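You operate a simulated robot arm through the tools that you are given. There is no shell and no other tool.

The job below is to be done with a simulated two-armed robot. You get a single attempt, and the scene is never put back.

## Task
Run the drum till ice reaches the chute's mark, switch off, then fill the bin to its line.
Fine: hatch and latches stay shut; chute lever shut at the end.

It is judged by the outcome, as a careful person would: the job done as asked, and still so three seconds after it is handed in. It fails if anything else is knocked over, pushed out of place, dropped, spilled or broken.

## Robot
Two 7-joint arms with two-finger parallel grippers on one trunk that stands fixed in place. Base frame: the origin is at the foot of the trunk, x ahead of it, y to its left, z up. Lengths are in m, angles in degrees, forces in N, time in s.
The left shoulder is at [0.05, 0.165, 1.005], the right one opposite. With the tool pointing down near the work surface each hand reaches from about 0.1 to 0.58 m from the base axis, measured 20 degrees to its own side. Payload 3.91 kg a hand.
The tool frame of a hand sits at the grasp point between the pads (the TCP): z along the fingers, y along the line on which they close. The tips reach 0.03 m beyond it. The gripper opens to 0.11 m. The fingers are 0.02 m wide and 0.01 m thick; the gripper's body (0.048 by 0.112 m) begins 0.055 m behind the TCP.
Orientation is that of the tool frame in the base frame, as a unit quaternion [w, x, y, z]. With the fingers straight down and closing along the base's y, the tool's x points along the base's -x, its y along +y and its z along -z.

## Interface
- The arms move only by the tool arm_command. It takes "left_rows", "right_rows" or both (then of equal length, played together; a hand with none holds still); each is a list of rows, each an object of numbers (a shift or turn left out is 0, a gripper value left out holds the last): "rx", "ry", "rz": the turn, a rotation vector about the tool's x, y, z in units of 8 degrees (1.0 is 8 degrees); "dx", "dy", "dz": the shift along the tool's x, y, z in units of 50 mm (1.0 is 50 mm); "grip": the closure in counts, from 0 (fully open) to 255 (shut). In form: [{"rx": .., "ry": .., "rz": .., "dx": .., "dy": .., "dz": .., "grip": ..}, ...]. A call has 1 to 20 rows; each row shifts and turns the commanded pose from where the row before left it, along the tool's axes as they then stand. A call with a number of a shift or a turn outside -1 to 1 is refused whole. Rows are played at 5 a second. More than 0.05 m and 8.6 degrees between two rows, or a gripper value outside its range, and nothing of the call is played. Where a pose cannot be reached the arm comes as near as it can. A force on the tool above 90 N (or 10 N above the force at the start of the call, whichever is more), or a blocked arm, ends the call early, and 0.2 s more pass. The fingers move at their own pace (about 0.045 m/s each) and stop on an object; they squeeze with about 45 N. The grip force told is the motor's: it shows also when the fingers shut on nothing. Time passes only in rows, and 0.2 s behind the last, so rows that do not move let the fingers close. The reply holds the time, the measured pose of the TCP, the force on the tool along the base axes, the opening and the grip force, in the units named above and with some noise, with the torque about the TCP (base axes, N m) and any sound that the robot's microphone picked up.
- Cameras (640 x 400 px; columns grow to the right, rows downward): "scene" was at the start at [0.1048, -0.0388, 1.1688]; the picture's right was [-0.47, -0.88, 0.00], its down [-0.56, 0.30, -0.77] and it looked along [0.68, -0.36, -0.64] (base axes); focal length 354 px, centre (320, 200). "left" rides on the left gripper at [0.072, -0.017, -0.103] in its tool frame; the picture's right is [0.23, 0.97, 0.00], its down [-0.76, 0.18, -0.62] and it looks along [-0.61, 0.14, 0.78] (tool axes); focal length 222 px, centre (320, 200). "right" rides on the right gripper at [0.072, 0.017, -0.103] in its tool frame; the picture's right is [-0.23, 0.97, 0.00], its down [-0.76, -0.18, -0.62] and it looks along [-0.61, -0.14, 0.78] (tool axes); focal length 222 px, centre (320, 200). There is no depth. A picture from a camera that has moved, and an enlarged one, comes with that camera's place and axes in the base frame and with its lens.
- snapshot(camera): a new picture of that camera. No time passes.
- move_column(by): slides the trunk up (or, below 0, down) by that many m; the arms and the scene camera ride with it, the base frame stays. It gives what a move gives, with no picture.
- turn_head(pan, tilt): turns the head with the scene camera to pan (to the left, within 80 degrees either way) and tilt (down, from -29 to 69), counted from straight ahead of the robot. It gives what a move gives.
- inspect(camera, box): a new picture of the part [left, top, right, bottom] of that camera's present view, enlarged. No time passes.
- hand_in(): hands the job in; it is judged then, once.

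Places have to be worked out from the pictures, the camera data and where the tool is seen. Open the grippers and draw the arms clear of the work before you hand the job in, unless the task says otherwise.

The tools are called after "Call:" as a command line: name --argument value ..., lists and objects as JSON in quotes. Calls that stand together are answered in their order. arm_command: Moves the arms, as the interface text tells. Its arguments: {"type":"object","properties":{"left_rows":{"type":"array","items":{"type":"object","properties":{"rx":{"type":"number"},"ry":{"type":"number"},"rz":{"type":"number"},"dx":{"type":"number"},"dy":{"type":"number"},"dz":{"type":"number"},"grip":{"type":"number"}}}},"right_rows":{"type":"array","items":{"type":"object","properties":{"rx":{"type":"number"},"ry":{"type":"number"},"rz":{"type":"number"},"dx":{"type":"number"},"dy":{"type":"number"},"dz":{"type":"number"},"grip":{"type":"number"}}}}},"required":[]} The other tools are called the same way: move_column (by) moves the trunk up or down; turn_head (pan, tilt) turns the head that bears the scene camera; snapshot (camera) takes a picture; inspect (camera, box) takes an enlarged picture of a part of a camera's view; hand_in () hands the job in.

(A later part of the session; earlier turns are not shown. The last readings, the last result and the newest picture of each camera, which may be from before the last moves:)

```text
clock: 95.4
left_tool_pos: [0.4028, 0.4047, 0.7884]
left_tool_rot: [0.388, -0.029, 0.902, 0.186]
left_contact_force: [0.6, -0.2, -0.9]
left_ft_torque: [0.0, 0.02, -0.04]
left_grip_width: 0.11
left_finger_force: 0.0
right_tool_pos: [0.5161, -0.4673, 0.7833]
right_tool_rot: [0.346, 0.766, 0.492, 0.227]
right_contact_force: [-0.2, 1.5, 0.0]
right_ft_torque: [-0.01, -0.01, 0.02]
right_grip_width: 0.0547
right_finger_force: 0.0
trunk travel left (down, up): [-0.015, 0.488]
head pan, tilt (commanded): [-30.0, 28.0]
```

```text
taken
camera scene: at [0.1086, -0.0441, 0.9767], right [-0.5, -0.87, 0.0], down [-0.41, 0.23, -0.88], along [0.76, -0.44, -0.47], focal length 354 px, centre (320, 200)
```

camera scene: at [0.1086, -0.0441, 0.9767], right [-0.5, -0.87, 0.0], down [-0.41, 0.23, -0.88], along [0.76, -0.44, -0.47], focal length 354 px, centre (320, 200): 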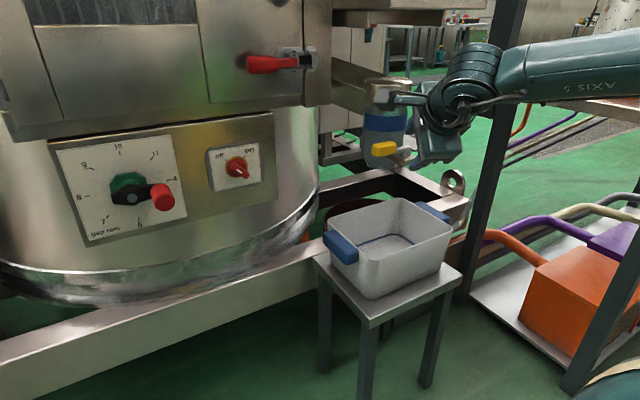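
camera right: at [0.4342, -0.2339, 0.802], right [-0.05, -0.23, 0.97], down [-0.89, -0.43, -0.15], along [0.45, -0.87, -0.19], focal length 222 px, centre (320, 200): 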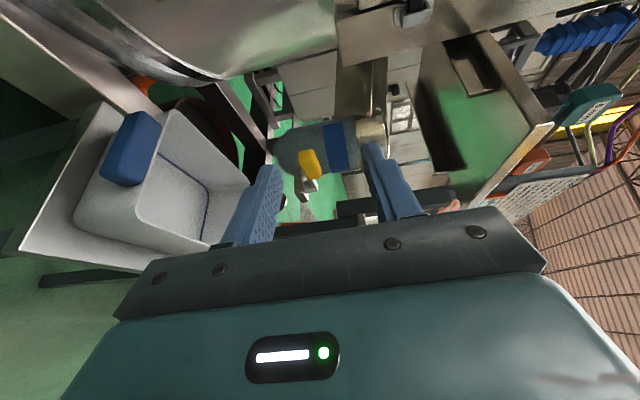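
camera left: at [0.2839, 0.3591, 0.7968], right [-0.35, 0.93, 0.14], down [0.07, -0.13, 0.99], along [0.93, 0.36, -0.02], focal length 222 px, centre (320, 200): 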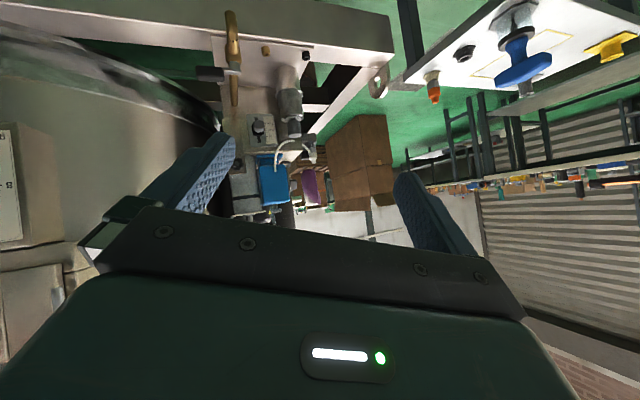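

No limits here, and both the bin and chute are in clear view. I'll level the hand at this spot.

Call:
arm_command --right_rows '[{"rx": -0.9}, {"rx": -0.9}, {"rx": -0.9}, {"rx": -0.9}]'

Call:
snapshot --camera "scene"

Call:
snapshot --camera "right"

```text
clock: 96.4
left_tool_pos: [0.403, 0.4052, 0.7886]
left_tool_rot: [0.388, -0.029, 0.902, 0.186]
left_contact_force: [-0.6, -0.5, -0.1]
left_ft_torque: [0.01, -0.02, 0.01]
left_grip_width: 0.1102
left_finger_force: 0.0
right_tool_pos: [0.5182, -0.467, 0.7828]
right_tool_rot: [0.525, 0.656, 0.421, 0.342]
right_contact_force: [-0.9, 0.3, 0.0]
right_ft_torque: [0.06, 0.02, -0.01]
right_grip_width: 0.0547
right_finger_force: 0.2
trunk travel left (down, up): [-0.015, 0.488]
head pan, tilt (commanded): [-30.0, 28.0]
```

```text
taken
camera scene: at [0.1085, -0.0442, 0.9768], right [-0.5, -0.87, 0.0], down [-0.41, 0.23, -0.88], along [0.76, -0.44, -0.47], focal length 354 px, centre (320, 200)
```

scene: 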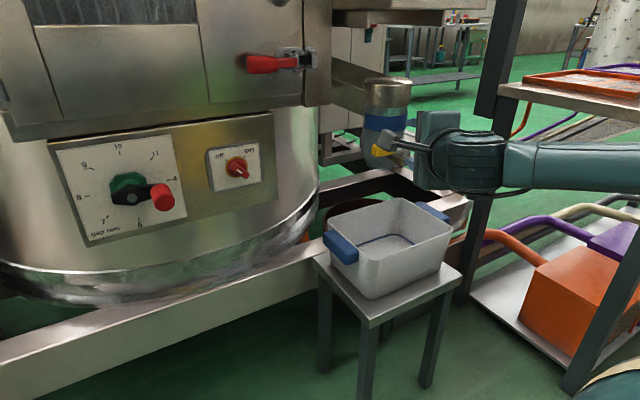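

```text
taken
camera right: at [0.4583, -0.3607, 0.8212], right [0.09, -0.3, 0.95], down [-0.9, -0.43, -0.05], along [0.42, -0.85, -0.31], focal length 222 px, centre (320, 200)
```

right: 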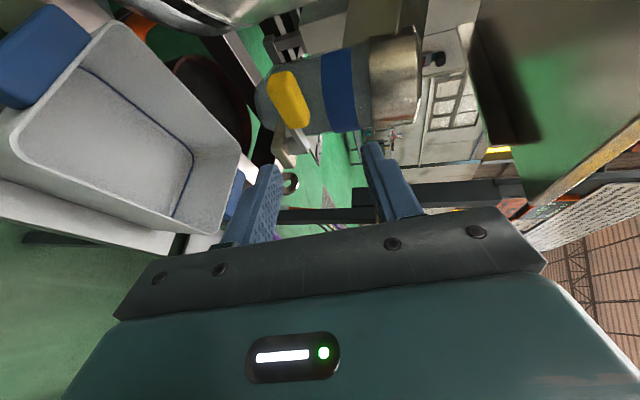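

Level to 12° with everything visible – bin interior, lever and chute. Now the stand-off 5 cm before the grip.

Call:
arm_command --right_rows '[{"dx": 0.183, "dy": -0.158, "dz": 0.353}, {"dx": 0.183, "dy": -0.158, "dz": 0.353}, {"dx": 0.183, "dy": -0.158, "dz": 0.353}]'

Call:
inspect --camera "right" --box '[200, 60, 440, 250]'

Call:
inspect --camera "scene" --box '[340, 70, 460, 200]'

```text
clock: 97.2
left_tool_pos: [0.403, 0.405, 0.7885]
left_tool_rot: [0.388, -0.03, 0.902, 0.186]
left_contact_force: [0.0, 0.1, 0.5]
left_ft_torque: [0.01, -0.04, 0.0]
left_grip_width: 0.11
left_finger_force: 0.0
right_tool_pos: [0.5726, -0.4587, 0.7563]
right_tool_rot: [0.524, 0.658, 0.422, 0.34]
right_contact_force: [0.4, 0.3, 0.0]
right_ft_torque: [-0.01, 0.0, 0.02]
right_grip_width: 0.0548
right_finger_force: 0.0
right hand out of reach, approached as far as the arm can: row 2, 3
trunk travel left (down, up): [-0.015, 0.488]
head pan, tilt (commanded): [-30.0, 28.0]
```

```text
2.11 times, centred on (320, 155) of right
camera zoom: at [0.5141, -0.353, 0.7961], right [0.1, -0.3, 0.95], down [-0.9, -0.43, -0.04], along [0.42, -0.85, -0.31], focal length 468 px, centre (320, 295)
```

zoom: 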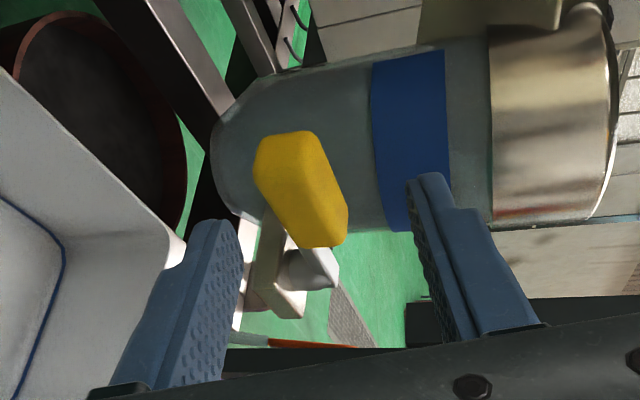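

```text
3.08 times, centred on (400, 135) of scene
camera zoom: at [0.1082, -0.0441, 0.9768], right [-0.5, -0.87, 0.0], down [-0.41, 0.23, -0.88], along [0.76, -0.44, -0.47], focal length 1088 px, centre (74, 400)
```

zoom: 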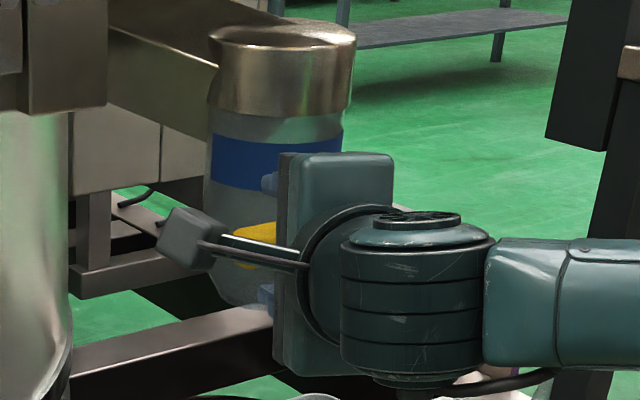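

The grip sits between the fingers in the wrist view. I'll add a few degrees of pitch (to stay off the joint limit), then slide forward so the fingers pass above and below the grip near its free end, staying clear of the bottle.

Call:
arm_command --right_rows '[{"rx": 0.5}, {"dx": 0.049, "dy": -0.026, "dz": 0.292}, {"dx": 0.049, "dy": -0.026, "dz": 0.292}]'

Call:
inspect --camera "right" --box '[200, 60, 440, 250]'

Call:
inspect --camera "scene" --box '[340, 70, 460, 200]'

```text
clock: 98.0
left_tool_pos: [0.4041, 0.4048, 0.7878]
left_tool_rot: [0.388, -0.029, 0.902, 0.186]
left_contact_force: [-1.2, 0.8, 0.3]
left_ft_torque: [0.01, 0.01, -0.02]
left_grip_width: 0.1099
left_finger_force: 0.2
right_tool_pos: [0.5998, -0.4688, 0.7454]
right_tool_rot: [0.503, 0.673, 0.433, 0.327]
right_contact_force: [0.1, 0.7, 0.5]
right_ft_torque: [0.03, -0.02, -0.02]
right_grip_width: 0.055
right_finger_force: 0.1
trunk travel left (down, up): [-0.015, 0.488]
head pan, tilt (commanded): [-30.0, 28.0]
```

```text
2.11 times, centred on (320, 155) of right
camera zoom: at [0.5429, -0.3619, 0.7912], right [0.15, -0.32, 0.93], down [-0.9, -0.43, 0.0], along [0.4, -0.84, -0.36], focal length 468 px, centre (320, 295)
```

zoom: 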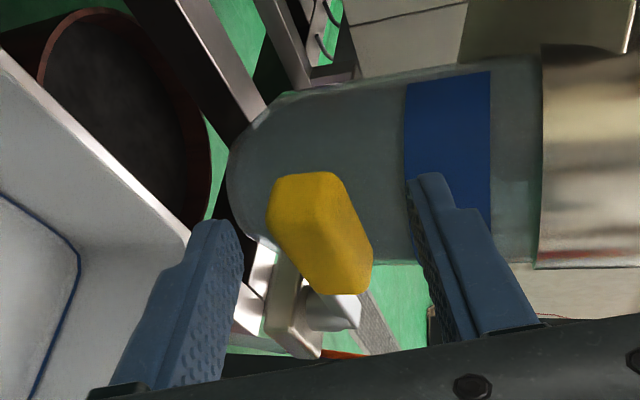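

```text
3.08 times, centred on (400, 135) of scene
camera zoom: at [0.1085, -0.0443, 0.9767], right [-0.5, -0.87, 0.0], down [-0.41, 0.23, -0.88], along [0.76, -0.44, -0.47], focal length 1088 px, centre (74, 400)
```

zoom: 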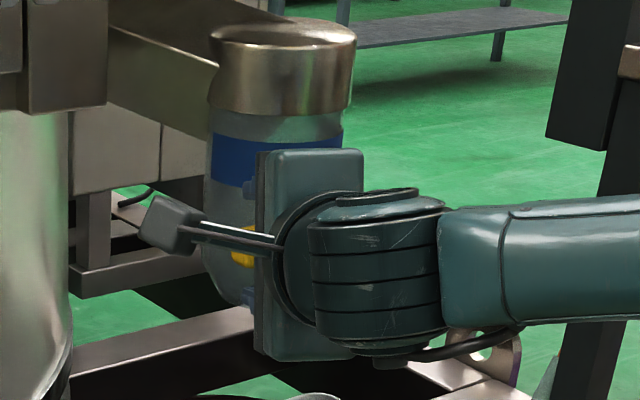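

Position is good with no limits. I'll advance the last 13 mm and close the fingers on the grip.

Call:
arm_command --right_rows '[{"dx": 0.108, "dy": -0.036, "dz": 0.262}, {"grip": 255}, {"grip": 255}, {"grip": 255}, {"grip": 255}]'

Call:
inspect --camera "right" --box '[200, 60, 440, 250]'

Call:
snapshot --camera "scene"

Call:
snapshot --camera "right"

```text
clock: 99.2
left_tool_pos: [0.4038, 0.4048, 0.7886]
left_tool_rot: [0.388, -0.029, 0.902, 0.185]
left_contact_force: [0.9, -0.5, -1.3]
left_ft_torque: [-0.04, 0.01, -0.06]
left_grip_width: 0.1099
left_finger_force: 0.1
right_tool_pos: [0.6134, -0.4667, 0.7392]
right_tool_rot: [0.502, 0.673, 0.434, 0.327]
right_contact_force: [-3.0, 1.5, -6.1]
right_ft_torque: [-0.9, -0.71, -0.1]
right_grip_width: 0.0303
right_finger_force: 44.9
trunk travel left (down, up): [-0.015, 0.488]
head pan, tilt (commanded): [-30.0, 28.0]
```

```text
2.11 times, centred on (320, 155) of right
camera zoom: at [0.5563, -0.3612, 0.785], right [0.16, -0.32, 0.93], down [-0.9, -0.43, 0.0], along [0.4, -0.84, -0.36], focal length 468 px, centre (320, 295)
```

zoom: 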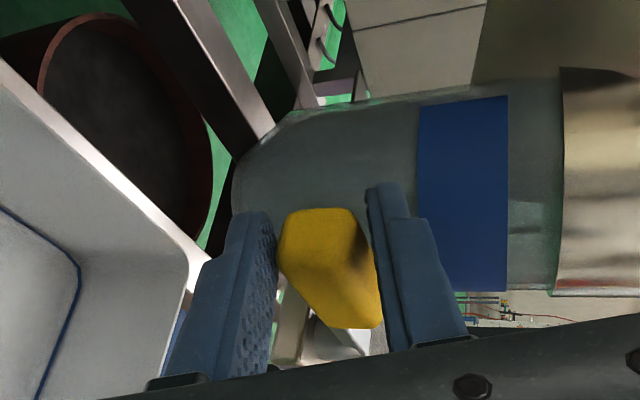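

```text
taken
camera scene: at [0.1087, -0.0444, 0.9766], right [-0.5, -0.87, 0.0], down [-0.41, 0.24, -0.88], along [0.76, -0.44, -0.47], focal length 354 px, centre (320, 200)
```

scene: 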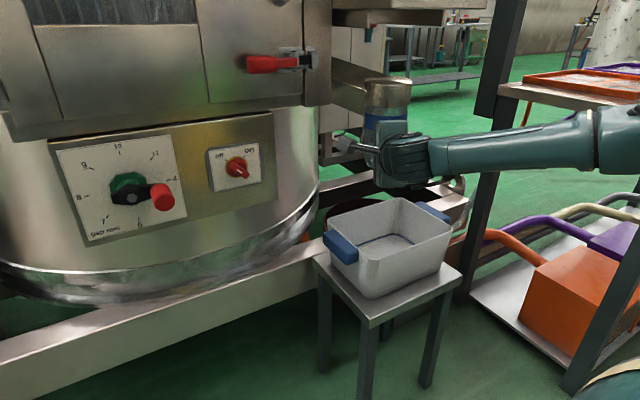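

```text
taken
camera right: at [0.5563, -0.3612, 0.785], right [0.16, -0.32, 0.93], down [-0.9, -0.43, 0.0], along [0.4, -0.84, -0.36], focal length 222 px, centre (320, 200)
```

right: 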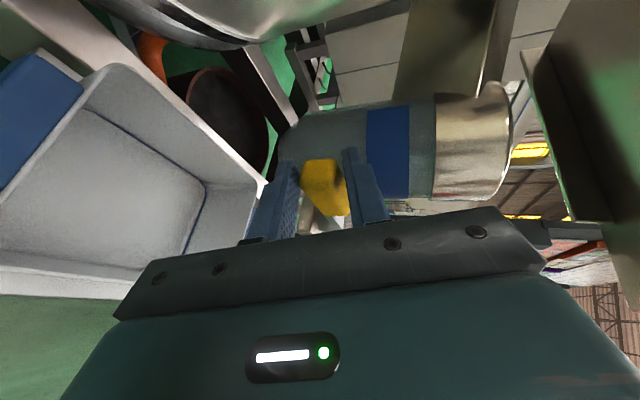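

The grip is held firmly (30 mm, 45 N), and both the scene and wrist cameras see into the bin. I'll pull the lever open about 10° along its arc and read forces.

Call:
arm_command --right_rows '[{"dx": -0.046, "dy": -0.033, "dz": -0.114}, {"dx": -0.046, "dy": -0.033, "dz": -0.114}]'

Call:
snapshot --camera "right"

Call:
inspect --camera "scene" --box '[310, 60, 470, 310]'

```text
clock: 99.8
left_tool_pos: [0.4041, 0.4043, 0.787]
left_tool_rot: [0.387, -0.029, 0.903, 0.186]
left_contact_force: [-0.7, 1.1, -0.5]
left_ft_torque: [0.0, 0.01, -0.01]
left_grip_width: 0.11
left_finger_force: 0.1
right_tool_pos: [0.5996, -0.4653, 0.7416]
right_tool_rot: [0.502, 0.673, 0.433, 0.329]
right_contact_force: [10.9, 1.3, -1.6]
right_ft_torque: [-0.66, -0.94, 0.94]
right_grip_width: 0.0302
right_finger_force: 45.4
trunk travel left (down, up): [-0.015, 0.488]
head pan, tilt (commanded): [-30.0, 28.0]
```

```text
taken
camera right: at [0.5438, -0.3599, 0.7861], right [0.15, -0.32, 0.93], down [-0.9, -0.43, 0.0], along [0.4, -0.84, -0.36], focal length 222 px, centre (320, 200)
```

right: 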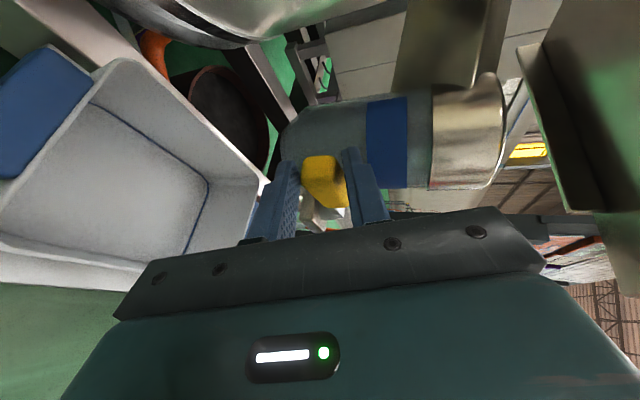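

```text
1.60 times, centred on (390, 185) of scene
camera zoom: at [0.1092, -0.0442, 0.9767], right [-0.5, -0.87, 0.0], down [-0.41, 0.23, -0.88], along [0.76, -0.44, -0.47], focal length 566 px, centre (208, 224)
```

zoom: 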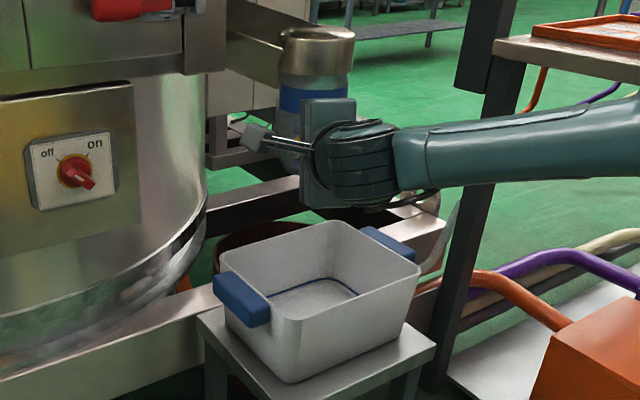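

The lever follows with light resistance and no ice flow yet. Opening another 10°.

Call:
arm_command --right_rows '[{"dx": -0.065, "dy": -0.03, "dz": -0.104}, {"dx": -0.065, "dy": -0.03, "dz": -0.104}]'

Call:
snapshot --camera "right"

Call:
inspect --camera "scene" --box '[310, 60, 470, 310]'

```text
clock: 100.4
left_tool_pos: [0.403, 0.405, 0.7877]
left_tool_rot: [0.388, -0.029, 0.903, 0.186]
left_contact_force: [-0.1, -0.3, -0.3]
left_ft_torque: [0.0, -0.01, 0.03]
left_grip_width: 0.1101
left_finger_force: 0.0
right_tool_pos: [0.5878, -0.4658, 0.7413]
right_tool_rot: [0.503, 0.672, 0.433, 0.329]
right_contact_force: [10.8, 6.3, 2.4]
right_ft_torque: [-0.37, -0.87, 1.16]
right_grip_width: 0.0283
right_finger_force: 45.2
trunk travel left (down, up): [-0.015, 0.488]
head pan, tilt (commanded): [-30.0, 28.0]
```

```text
taken
camera right: at [0.5308, -0.3609, 0.7866], right [0.15, -0.32, 0.93], down [-0.9, -0.43, 0.0], along [0.4, -0.84, -0.36], focal length 222 px, centre (320, 200)
```

right: 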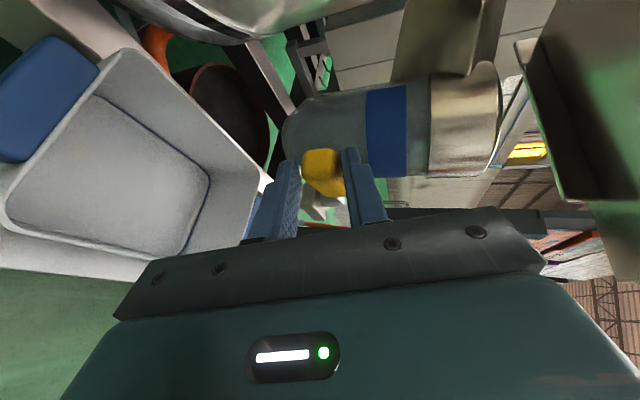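

```text
1.60 times, centred on (390, 185) of scene
camera zoom: at [0.1088, -0.0437, 0.9768], right [-0.5, -0.87, 0.0], down [-0.41, 0.23, -0.88], along [0.76, -0.44, -0.47], focal length 566 px, centre (208, 224)
```

zoom: 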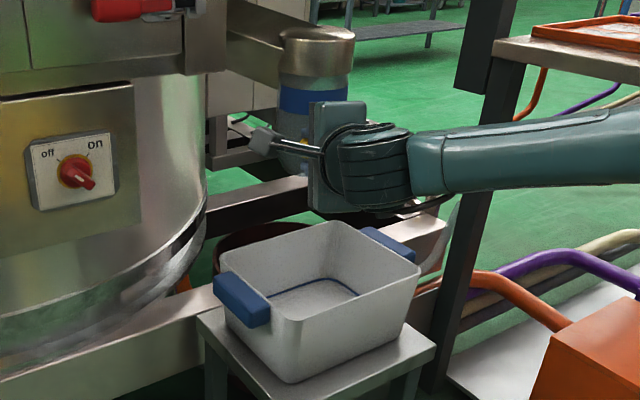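

Still no flow; the lever follows its arc. Another 10°.

Call:
arm_command --right_rows '[{"dx": -0.07, "dy": -0.03, "dz": -0.098}, {"dx": -0.07, "dy": -0.03, "dz": -0.098}]'

Call:
inspect --camera "right" --box '[0, 60, 440, 250]'

Call:
inspect --camera "scene" --box '[310, 60, 470, 310]'

```text
clock: 101.0
left_tool_pos: [0.4026, 0.4047, 0.7876]
left_tool_rot: [0.388, -0.029, 0.902, 0.185]
left_contact_force: [0.2, 0.5, -0.7]
left_ft_torque: [0.0, -0.02, 0.0]
left_grip_width: 0.11
left_finger_force: 0.0
right_tool_pos: [0.576, -0.4688, 0.7421]
right_tool_rot: [0.503, 0.672, 0.432, 0.329]
right_contact_force: [10.4, 6.9, 10.2]
right_ft_torque: [-0.39, -0.87, 1.18]
right_grip_width: 0.0274
right_finger_force: 44.5
trunk travel left (down, up): [-0.015, 0.488]
head pan, tilt (commanded): [-30.0, 28.0]
```

```text
1.45 times, centred on (220, 155) of right
camera zoom: at [0.5185, -0.3638, 0.7869], right [0.15, -0.32, 0.93], down [-0.9, -0.43, 0.0], along [0.4, -0.84, -0.36], focal length 323 px, centre (466, 266)
```

zoom: 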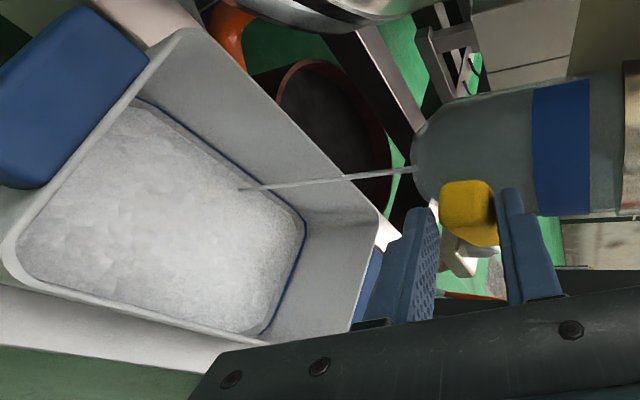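

```text
1.60 times, centred on (390, 185) of scene
camera zoom: at [0.1084, -0.0433, 0.977], right [-0.5, -0.87, 0.0], down [-0.41, 0.23, -0.88], along [0.76, -0.44, -0.47], focal length 566 px, centre (208, 224)
```

zoom: 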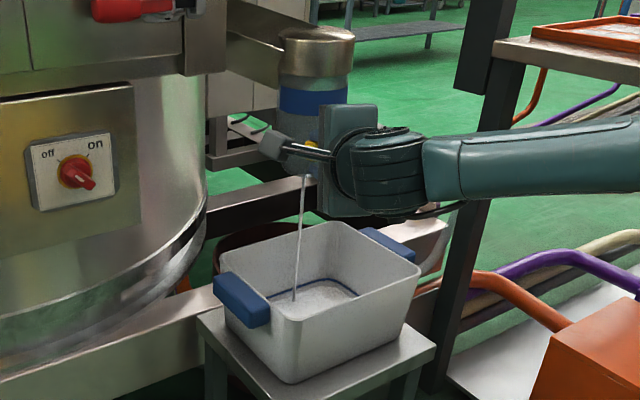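

Ice is flowing in a thin stream into the bin. I'll hold here briefly and watch the level against the line.

Call:
arm_command --right_rows '[{}]'

Call:
inspect --camera "right" --box '[0, 60, 240, 250]'

Call:
inspect --camera "scene" --box '[320, 180, 470, 300]'

```text
clock: 101.4
left_tool_pos: [0.4025, 0.4044, 0.7876]
left_tool_rot: [0.388, -0.029, 0.903, 0.185]
left_contact_force: [0.0, 0.2, 0.9]
left_ft_torque: [-0.02, 0.01, -0.02]
left_grip_width: 0.11
left_finger_force: 0.0
right_tool_pos: [0.5759, -0.4689, 0.7416]
right_tool_rot: [0.505, 0.671, 0.433, 0.328]
right_contact_force: [9.7, 6.5, 12.3]
right_ft_torque: [-0.4, -0.84, 1.14]
right_grip_width: 0.027
right_finger_force: 44.9
trunk travel left (down, up): [-0.015, 0.488]
head pan, tilt (commanded): [-30.0, 28.0]
```

```text
2.11 times, centred on (120, 155) of right
camera zoom: at [0.5183, -0.3638, 0.7868], right [0.15, -0.32, 0.93], down [-0.9, -0.43, 0.0], along [0.4, -0.84, -0.36], focal length 468 px, centre (741, 295)
```

zoom: 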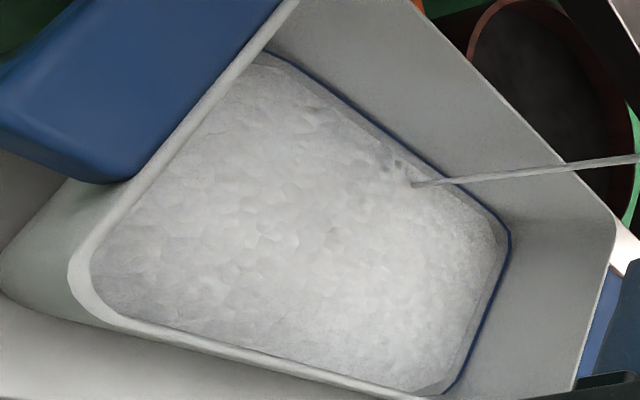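

```text
3.33 times, centred on (395, 240) of scene
camera zoom: at [0.1082, -0.0433, 0.9769], right [-0.5, -0.87, 0.0], down [-0.41, 0.23, -0.88], along [0.76, -0.44, -0.47], focal length 1178 px, centre (70, 67)
```

zoom: 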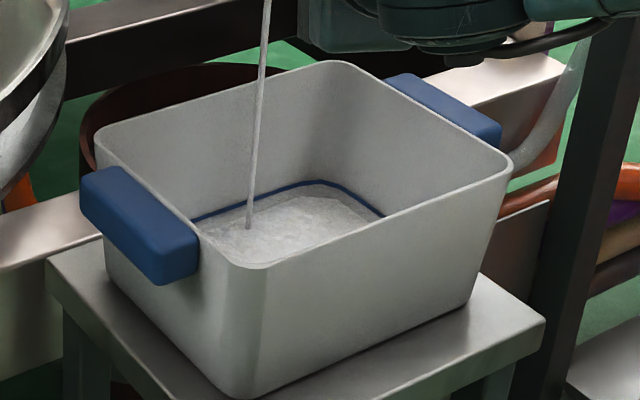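

The layer already lies close below the line, so I need the rate. No time passes while looking, so I'll check the chute level too before deciding.

Call:
inspect --camera "right" --box '[260, 60, 440, 220]'

Call:
inspect --camera "scene" --box '[350, 215, 440, 275]'

Call:
inspect --camera "right" --box '[150, 110, 250, 250]'

```text
2.50 times, centred on (350, 140) of right
camera zoom: at [0.5183, -0.3638, 0.7868], right [0.15, -0.32, 0.93], down [-0.9, -0.43, 0.0], along [0.4, -0.84, -0.36], focal length 555 px, centre (245, 350)
```

zoom: 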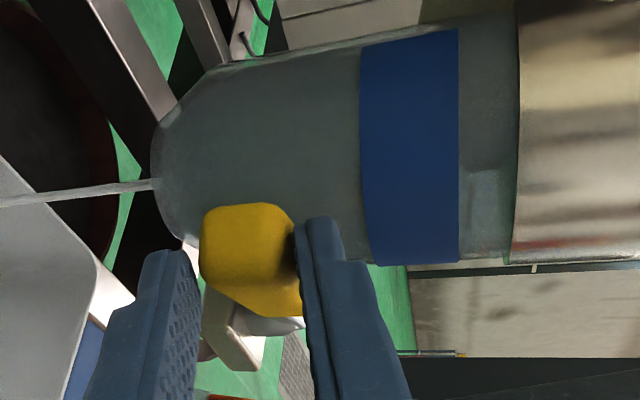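

```text
6.67 times, centred on (395, 245) of scene
camera zoom: at [0.1082, -0.0433, 0.9769], right [-0.5, -0.87, 0.0], down [-0.41, 0.23, -0.88], along [0.76, -0.44, -0.47], focal length 2356 px, centre (-180, -100)
```

zoom: 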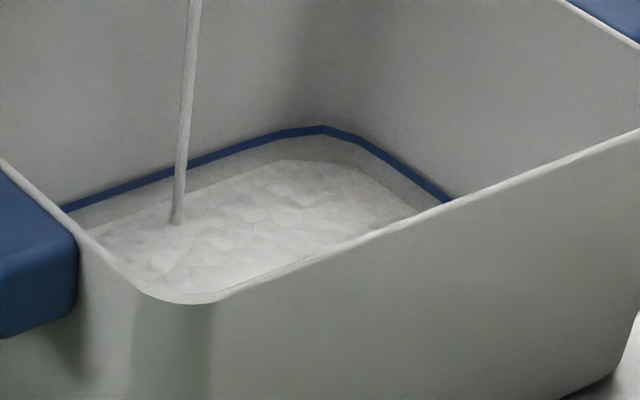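

```text
2.86 times, centred on (200, 180) of right
camera zoom: at [0.5183, -0.3638, 0.7868], right [0.15, -0.32, 0.93], down [-0.9, -0.43, 0.0], along [0.4, -0.84, -0.36], focal length 635 px, centre (663, 257)
```

zoom: 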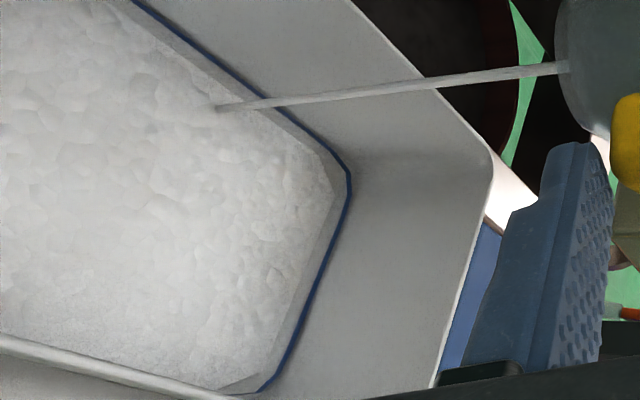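

The line is still ~10 mm above the ice. I'll hold 0.4 s more and compare the same zoom for the rate.

Call:
arm_command --right_rows '[{}, {}]'

Call:
inspect --camera "scene" --box '[350, 215, 440, 275]'

Call:
inspect --camera "right" --box '[150, 110, 250, 250]'

```text
clock: 102.0
left_tool_pos: [0.4028, 0.4056, 0.7875]
left_tool_rot: [0.388, -0.03, 0.902, 0.186]
left_contact_force: [0.7, -1.0, -0.9]
left_ft_torque: [-0.04, 0.02, -0.01]
left_grip_width: 0.1101
left_finger_force: 0.0
right_tool_pos: [0.5754, -0.469, 0.7416]
right_tool_rot: [0.504, 0.672, 0.433, 0.329]
right_contact_force: [7.7, 7.0, 13.6]
right_ft_torque: [-0.53, -0.85, 0.97]
right_grip_width: 0.0271
right_finger_force: 45.2
trunk travel left (down, up): [-0.015, 0.488]
head pan, tilt (commanded): [-30.0, 28.0]
```

```text
6.67 times, centred on (395, 245) of scene
camera zoom: at [0.108, -0.0432, 0.9769], right [-0.5, -0.87, 0.0], down [-0.41, 0.23, -0.88], along [0.76, -0.44, -0.47], focal length 2356 px, centre (-180, -100)
```

zoom: 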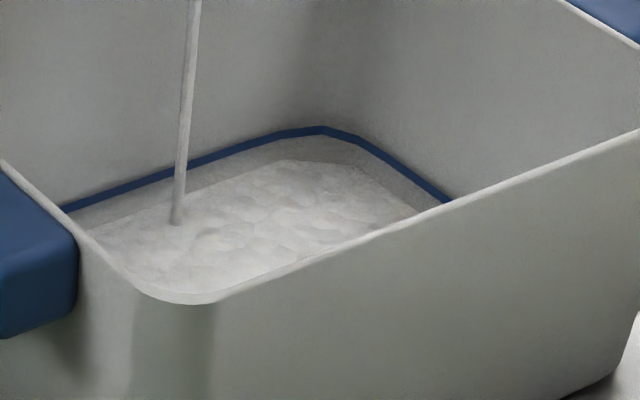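

```text
2.86 times, centred on (200, 180) of right
camera zoom: at [0.5182, -0.3638, 0.7867], right [0.15, -0.32, 0.93], down [-0.9, -0.43, 0.0], along [0.4, -0.84, -0.35], focal length 635 px, centre (663, 257)
```

zoom: 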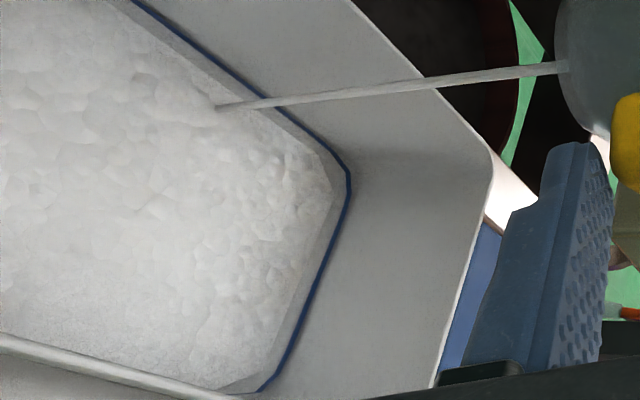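

The thin stream raises the level only very slowly. I'll open the lever about 10° more and check the rate again.

Call:
arm_command --right_rows '[{"dx": -0.084, "dy": -0.024, "dz": -0.085}, {"dx": -0.084, "dy": -0.024, "dz": -0.085}]'

Call:
inspect --camera "scene" --box '[350, 215, 440, 275]'

Call:
inspect --camera "right" --box '[150, 60, 440, 250]'

```text
clock: 102.6
left_tool_pos: [0.4039, 0.4055, 0.7883]
left_tool_rot: [0.388, -0.029, 0.902, 0.185]
left_contact_force: [-0.6, 0.3, 0.5]
left_ft_torque: [-0.01, -0.01, 0.0]
left_grip_width: 0.1099
left_finger_force: 0.2
right_tool_pos: [0.5634, -0.473, 0.7414]
right_tool_rot: [0.504, 0.671, 0.433, 0.329]
right_contact_force: [9.6, 7.1, 13.9]
right_ft_torque: [-0.49, -0.72, 1.25]
right_grip_width: 0.0262
right_finger_force: 44.7
trunk travel left (down, up): [-0.015, 0.488]
head pan, tilt (commanded): [-30.0, 28.0]
```

```text
6.67 times, centred on (395, 245) of scene
camera zoom: at [0.1082, -0.0431, 0.9769], right [-0.5, -0.87, 0.0], down [-0.41, 0.23, -0.88], along [0.76, -0.44, -0.47], focal length 2356 px, centre (-180, -100)
```

zoom: 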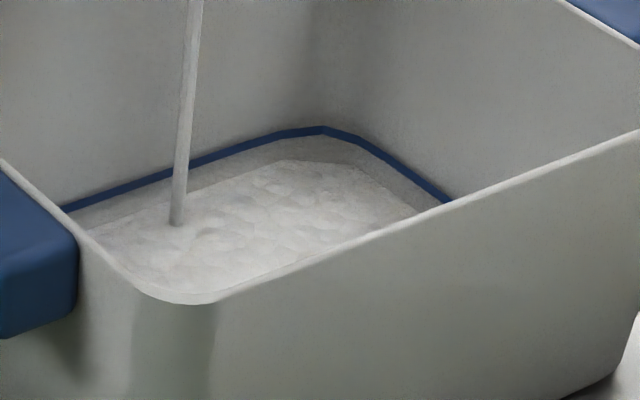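

```text
2.11 times, centred on (295, 155) of right
camera zoom: at [0.5065, -0.3678, 0.7872], right [0.15, -0.32, 0.94], down [-0.9, -0.43, 0.0], along [0.4, -0.84, -0.35], focal length 468 px, centre (373, 295)
```

zoom: 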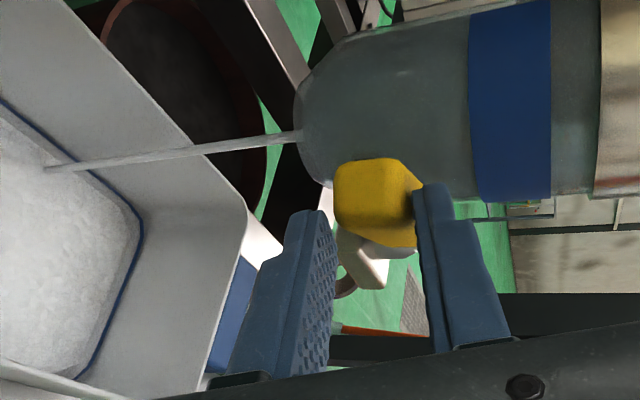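

The stream is a bit thicker. I'll hold ~2 s here and compare the level.

Call:
arm_command --right_rows '[{}, {}, {}, {}, {}, {}, {}, {}, {}]'

Call:
inspect --camera "scene" --box '[350, 215, 440, 275]'

Call:
inspect --camera "right" --box '[150, 60, 440, 250]'

```text
clock: 104.6
left_tool_pos: [0.4022, 0.4058, 0.7883]
left_tool_rot: [0.388, -0.029, 0.903, 0.184]
left_contact_force: [0.0, -0.3, 0.3]
left_ft_torque: [0.06, -0.01, 0.01]
left_grip_width: 0.1098
left_finger_force: 0.1
right_tool_pos: [0.5639, -0.4733, 0.7413]
right_tool_rot: [0.504, 0.671, 0.433, 0.329]
right_contact_force: [3.3, 10.8, 13.6]
right_ft_torque: [-0.5, -0.73, 1.01]
right_grip_width: 0.0264
right_finger_force: 45.3
trunk travel left (down, up): [-0.015, 0.488]
head pan, tilt (commanded): [-30.0, 28.0]
```

```text
6.67 times, centred on (395, 245) of scene
camera zoom: at [0.1078, -0.0429, 0.977], right [-0.5, -0.87, 0.0], down [-0.41, 0.23, -0.88], along [0.77, -0.44, -0.47], focal length 2356 px, centre (-180, -100)
```

zoom: 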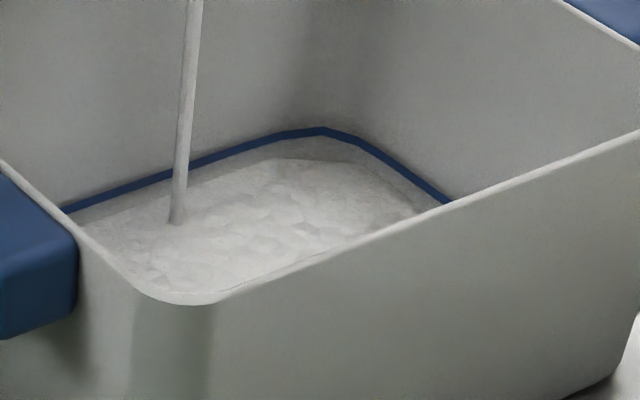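

```text
2.11 times, centred on (295, 155) of right
camera zoom: at [0.5063, -0.3679, 0.7872], right [0.15, -0.32, 0.93], down [-0.9, -0.43, 0.0], along [0.4, -0.84, -0.35], focal length 468 px, centre (373, 295)
```

zoom: 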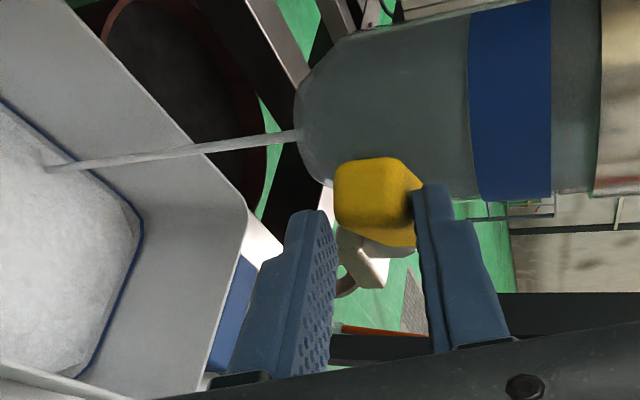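

The level rose visibly, roughly a fifth of the gap in 2 s. I'll hold another 3 s and re-check.

Call:
arm_command --right_rows '[{}, {}, {}, {}, {}, {}, {}, {}, {}, {}, {}, {}, {}, {}]'

Call:
inspect --camera "scene" --box '[350, 215, 440, 275]'

Call:
inspect --camera "right" --box '[120, 90, 260, 260]'

Call:
inspect --camera "right" --box '[280, 60, 440, 200]'

```text
clock: 107.6
left_tool_pos: [0.4021, 0.4054, 0.7877]
left_tool_rot: [0.389, -0.029, 0.902, 0.185]
left_contact_force: [-0.1, 0.5, 0.3]
left_ft_torque: [0.01, 0.03, 0.03]
left_grip_width: 0.1099
left_finger_force: 0.0
right_tool_pos: [0.5637, -0.4736, 0.7413]
right_tool_rot: [0.505, 0.671, 0.432, 0.329]
right_contact_force: [-1.3, 12.7, 14.1]
right_ft_torque: [-0.51, -0.69, 0.78]
right_grip_width: 0.0262
right_finger_force: 45.0
trunk travel left (down, up): [-0.015, 0.488]
head pan, tilt (commanded): [-30.0, 28.0]
```

```text
6.67 times, centred on (395, 245) of scene
camera zoom: at [0.1076, -0.0428, 0.977], right [-0.5, -0.87, 0.0], down [-0.41, 0.23, -0.88], along [0.77, -0.44, -0.47], focal length 2356 px, centre (-180, -100)
```

zoom: 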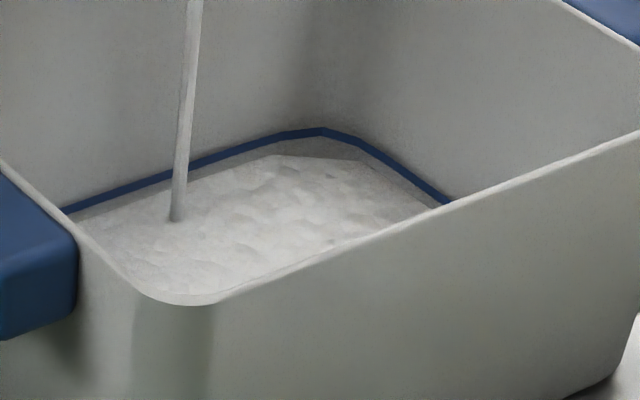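

```text
2.35 times, centred on (190, 175) of right
camera zoom: at [0.5062, -0.368, 0.7873], right [0.15, -0.32, 0.93], down [-0.9, -0.43, 0.0], along [0.4, -0.84, -0.36], focal length 523 px, centre (626, 259)
```

zoom: 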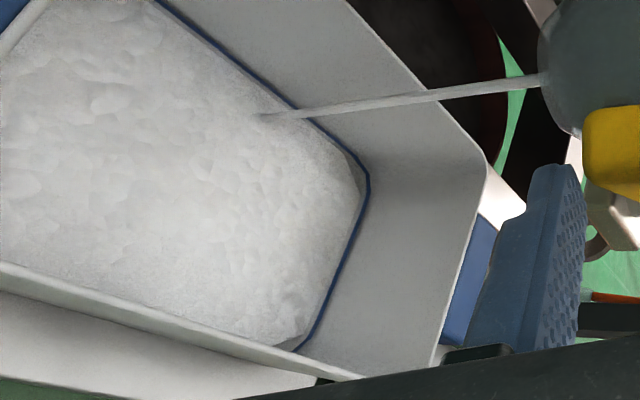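

```text
2.86 times, centred on (360, 130) of right
camera zoom: at [0.5062, -0.368, 0.7873], right [0.15, -0.32, 0.93], down [-0.9, -0.43, 0.0], along [0.4, -0.84, -0.36], focal length 635 px, centre (206, 400)
```

zoom: 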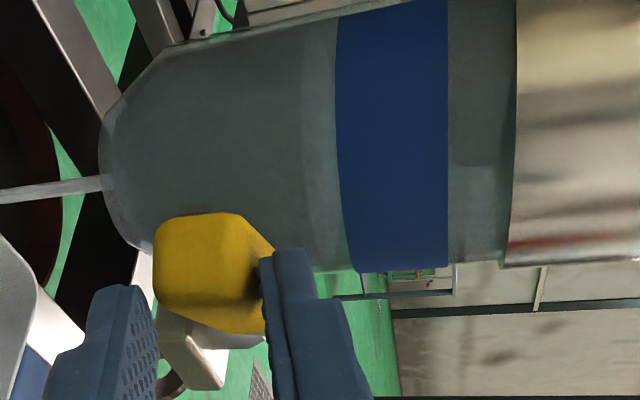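

About half the gap is left (≈14 px, rising ~2.7 px/s). I'll hold ~2.4 s more, then check before closing.

Call:
arm_command --right_rows '[{}, {}, {}, {}, {}, {}, {}, {}, {}, {}, {}]'

Call:
inspect --camera "scene" --box '[360, 220, 430, 265]'

Call:
inspect --camera "right" --box '[120, 90, 260, 260]'

```text
clock: 110.0
left_tool_pos: [0.4032, 0.4069, 0.788]
left_tool_rot: [0.389, -0.029, 0.902, 0.185]
left_contact_force: [0.3, 0.2, -0.1]
left_ft_torque: [0.02, 0.02, 0.02]
left_grip_width: 0.1099
left_finger_force: 0.1
right_tool_pos: [0.5624, -0.4735, 0.7427]
right_tool_rot: [0.504, 0.672, 0.433, 0.329]
right_contact_force: [-2.4, 12.2, 14.3]
right_ft_torque: [-0.51, -0.7, 0.58]
right_grip_width: 0.0263
right_finger_force: 45.5
trunk travel left (down, up): [-0.015, 0.488]
head pan, tilt (commanded): [-30.0, 28.0]
```

```text
8.89 times, centred on (395, 242) of scene
camera zoom: at [0.1074, -0.0428, 0.977], right [-0.5, -0.87, 0.0], down [-0.41, 0.23, -0.88], along [0.77, -0.44, -0.47], focal length 3142 px, centre (-347, -178)
```

zoom: 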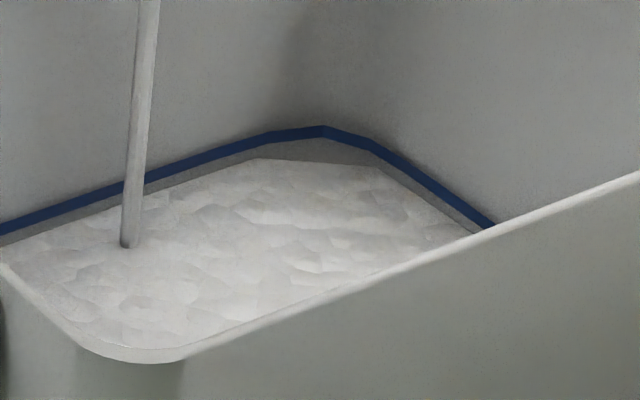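

```text
2.35 times, centred on (190, 175) of right
camera zoom: at [0.5061, -0.3681, 0.7873], right [0.15, -0.32, 0.93], down [-0.9, -0.43, 0.0], along [0.4, -0.84, -0.36], focal length 523 px, centre (626, 259)
```

zoom: 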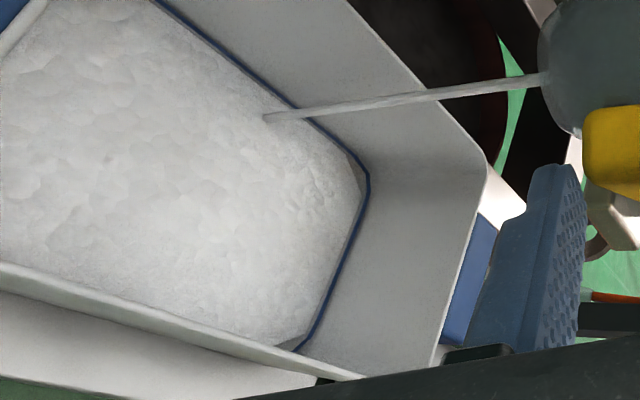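

I'll take the same crop as before for a direct comparison.

Call:
inspect --camera "scene" --box '[350, 215, 440, 275]'

Call:
inspect --camera "right" --box '[280, 60, 440, 200]'

Call:
inspect --camera "right" --box '[170, 110, 220, 250]'

```text
6.67 times, centred on (395, 245) of scene
camera zoom: at [0.1074, -0.0428, 0.977], right [-0.5, -0.87, 0.0], down [-0.41, 0.23, -0.88], along [0.77, -0.44, -0.47], focal length 2356 px, centre (-180, -100)
```

zoom: 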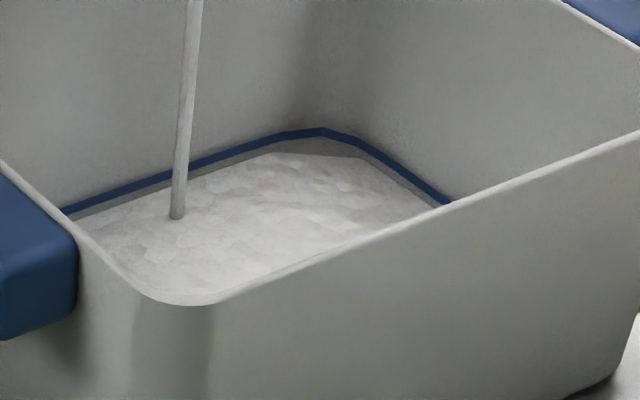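

```text
2.86 times, centred on (360, 130) of right
camera zoom: at [0.5061, -0.3681, 0.7873], right [0.15, -0.32, 0.93], down [-0.9, -0.43, 0.0], along [0.4, -0.84, -0.36], focal length 635 px, centre (206, 400)
```

zoom: 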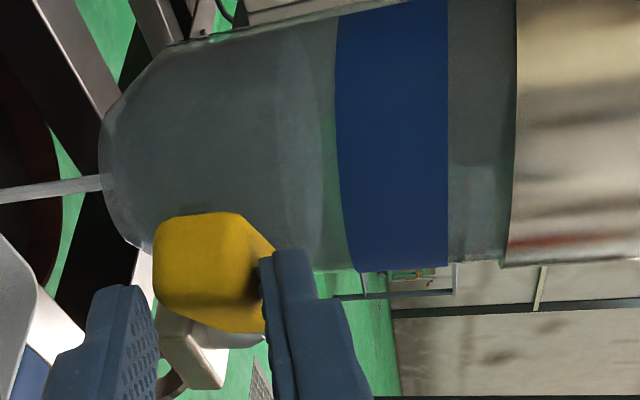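

```text
2.86 times, centred on (195, 180) of right
camera zoom: at [0.5061, -0.3681, 0.7873], right [0.15, -0.32, 0.93], down [-0.9, -0.43, 0.0], along [0.4, -0.84, -0.36], focal length 635 px, centre (677, 257)
```

zoom: 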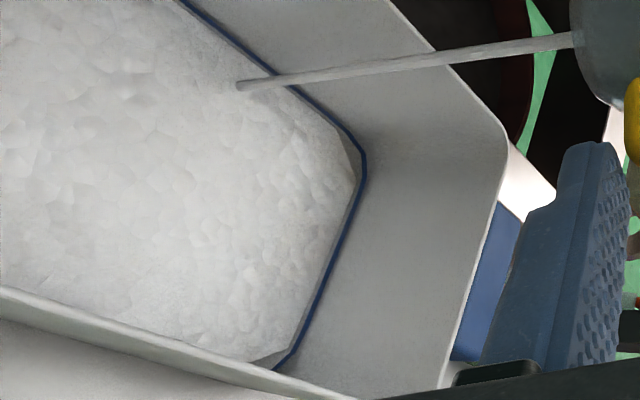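

Measured along the straight back wall the gap went 22→10→7 px, about 1.75 px/s; ~4 s remain to the line's middle. I'll hold ~1.8 s more and re-measure.

Call:
arm_command --right_rows '[{}, {}, {}, {}, {}, {}, {}, {}]'

Call:
inspect --camera "scene" --box '[350, 215, 440, 275]'

Call:
inspect --camera "right" --box '[170, 110, 220, 250]'

Call:
inspect --camera "scene" --box '[355, 228, 400, 258]'

```text
clock: 111.8
left_tool_pos: [0.4026, 0.4054, 0.7885]
left_tool_rot: [0.388, -0.029, 0.903, 0.184]
left_contact_force: [-0.3, 0.0, -0.3]
left_ft_torque: [0.01, 0.02, 0.0]
left_grip_width: 0.1099
left_finger_force: 0.0
right_tool_pos: [0.5631, -0.4722, 0.7429]
right_tool_rot: [0.504, 0.671, 0.432, 0.328]
right_contact_force: [-3.7, 12.9, 14.2]
right_ft_torque: [-0.54, -0.66, 0.41]
right_grip_width: 0.0264
right_finger_force: 45.3
trunk travel left (down, up): [-0.015, 0.488]
head pan, tilt (commanded): [-30.0, 28.0]
```

```text
6.67 times, centred on (395, 245) of scene
camera zoom: at [0.1073, -0.0428, 0.977], right [-0.5, -0.87, 0.0], down [-0.4, 0.23, -0.88], along [0.77, -0.44, -0.47], focal length 2356 px, centre (-180, -100)
```

zoom: 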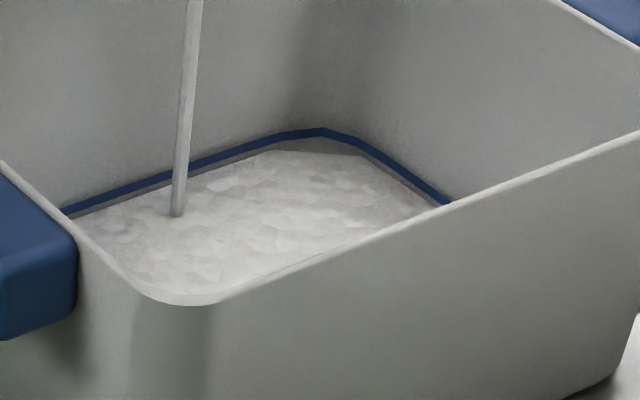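

```text
2.86 times, centred on (195, 180) of right
camera zoom: at [0.506, -0.3682, 0.7873], right [0.15, -0.32, 0.93], down [-0.9, -0.43, 0.0], along [0.4, -0.84, -0.36], focal length 635 px, centre (677, 257)
```

zoom: 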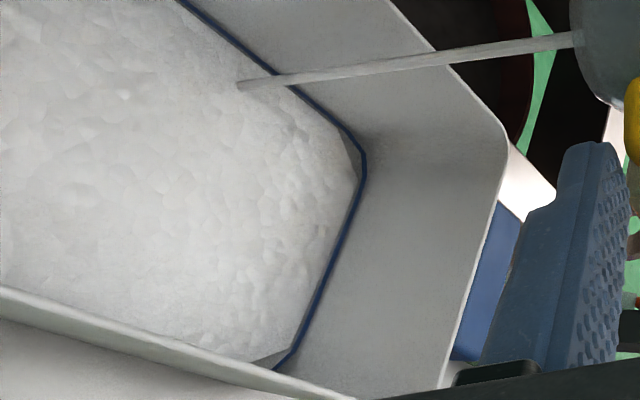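

```text
13.33 times, centred on (378, 243) of scene
camera zoom: at [0.1073, -0.0428, 0.977], right [-0.5, -0.87, 0.0], down [-0.4, 0.23, -0.88], along [0.77, -0.44, -0.47], focal length 4713 px, centre (-447, -373)
```

zoom: 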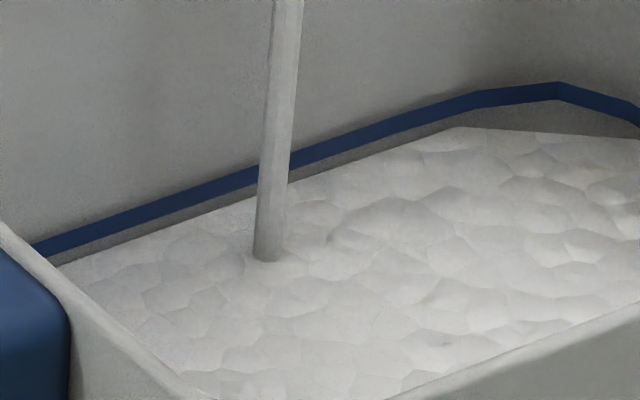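

In the 13x crop the ice edge is still ~12–16 px below the line's lower edge (about 3 mm). I'll hold ~2.4 s and compare with this same crop.

Call:
arm_command --right_rows '[{}, {}, {}, {}, {}, {}, {}, {}, {}, {}, {}]'

Call:
inspect --camera "scene" --box '[355, 228, 400, 258]'

Call:
inspect --camera "right" --box '[170, 110, 220, 250]'

```text
clock: 114.2
left_tool_pos: [0.4014, 0.4058, 0.7889]
left_tool_rot: [0.387, -0.029, 0.903, 0.185]
left_contact_force: [0.3, 0.5, 0.8]
left_ft_torque: [0.03, 0.02, 0.01]
left_grip_width: 0.1098
left_finger_force: 0.0
right_tool_pos: [0.5622, -0.4733, 0.7423]
right_tool_rot: [0.504, 0.671, 0.432, 0.328]
right_contact_force: [-4.9, 11.3, 15.3]
right_ft_torque: [-0.54, -0.7, 0.29]
right_grip_width: 0.026
right_finger_force: 44.8
trunk travel left (down, up): [-0.015, 0.488]
head pan, tilt (commanded): [-30.0, 28.0]
```

```text
13.33 times, centred on (378, 243) of scene
camera zoom: at [0.1073, -0.0428, 0.9771], right [-0.5, -0.87, 0.0], down [-0.4, 0.23, -0.88], along [0.77, -0.44, -0.47], focal length 4713 px, centre (-447, -373)
```

zoom: 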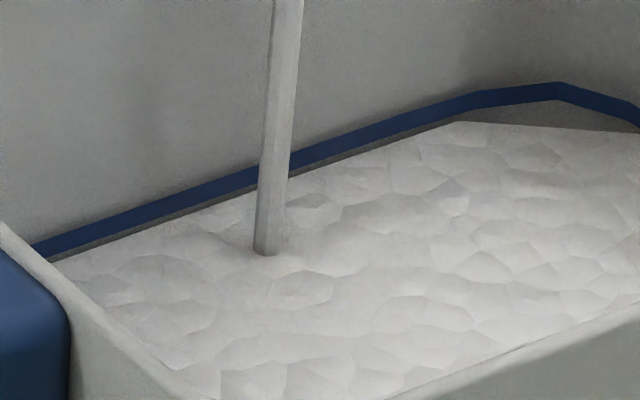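

```text
2.86 times, centred on (195, 180) of right
camera zoom: at [0.506, -0.3682, 0.7873], right [0.15, -0.32, 0.93], down [-0.9, -0.43, 0.0], along [0.4, -0.84, -0.36], focal length 635 px, centre (677, 257)
```

zoom: 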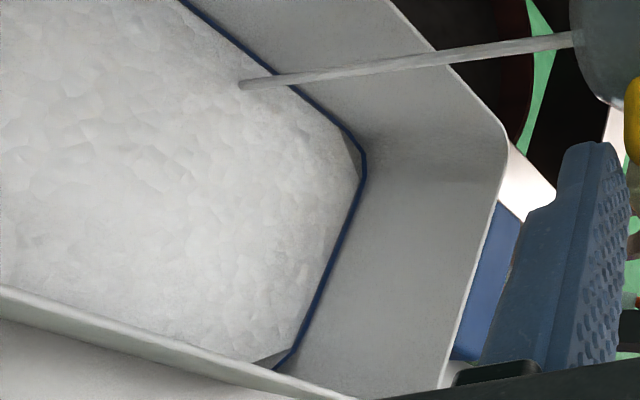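

Gap to the line's lower edge is now ~5–6 px, rising ~3 px/s; the line's middle is ~4.5 s away. Quick look at how much ice remains in the chute.

Call:
inspect --camera "right" --box '[280, 60, 440, 200]'

Call:
inspect --camera "scene" --box '[350, 70, 430, 190]'

```text
2.86 times, centred on (360, 130) of right
camera zoom: at [0.506, -0.3682, 0.7873], right [0.15, -0.32, 0.93], down [-0.9, -0.43, 0.0], along [0.4, -0.84, -0.36], focal length 635 px, centre (206, 400)
```

zoom: 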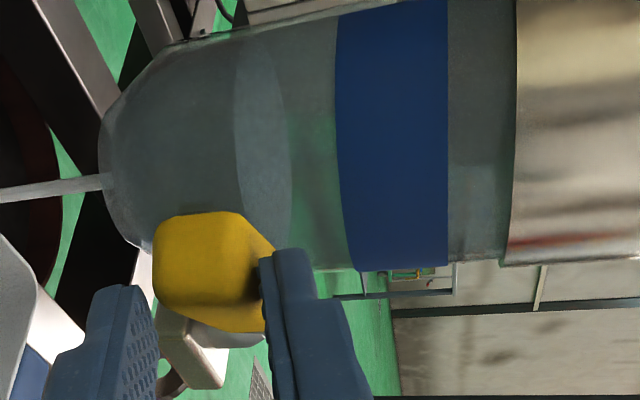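

```text
3.33 times, centred on (390, 130) of scene
camera zoom: at [0.1073, -0.0428, 0.9771], right [-0.5, -0.87, 0.0], down [-0.4, 0.23, -0.88], along [0.77, -0.44, -0.47], focal length 1178 px, centre (87, 433)
```

zoom: 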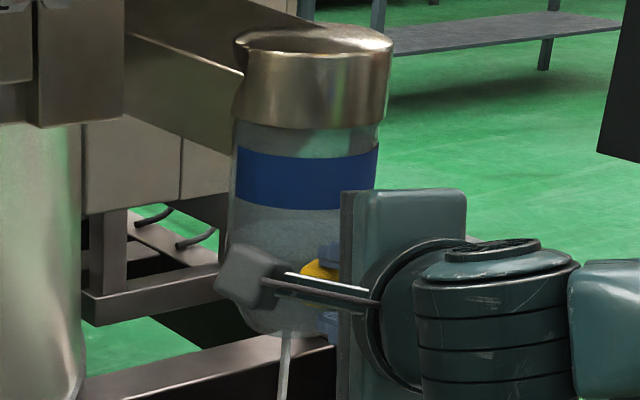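

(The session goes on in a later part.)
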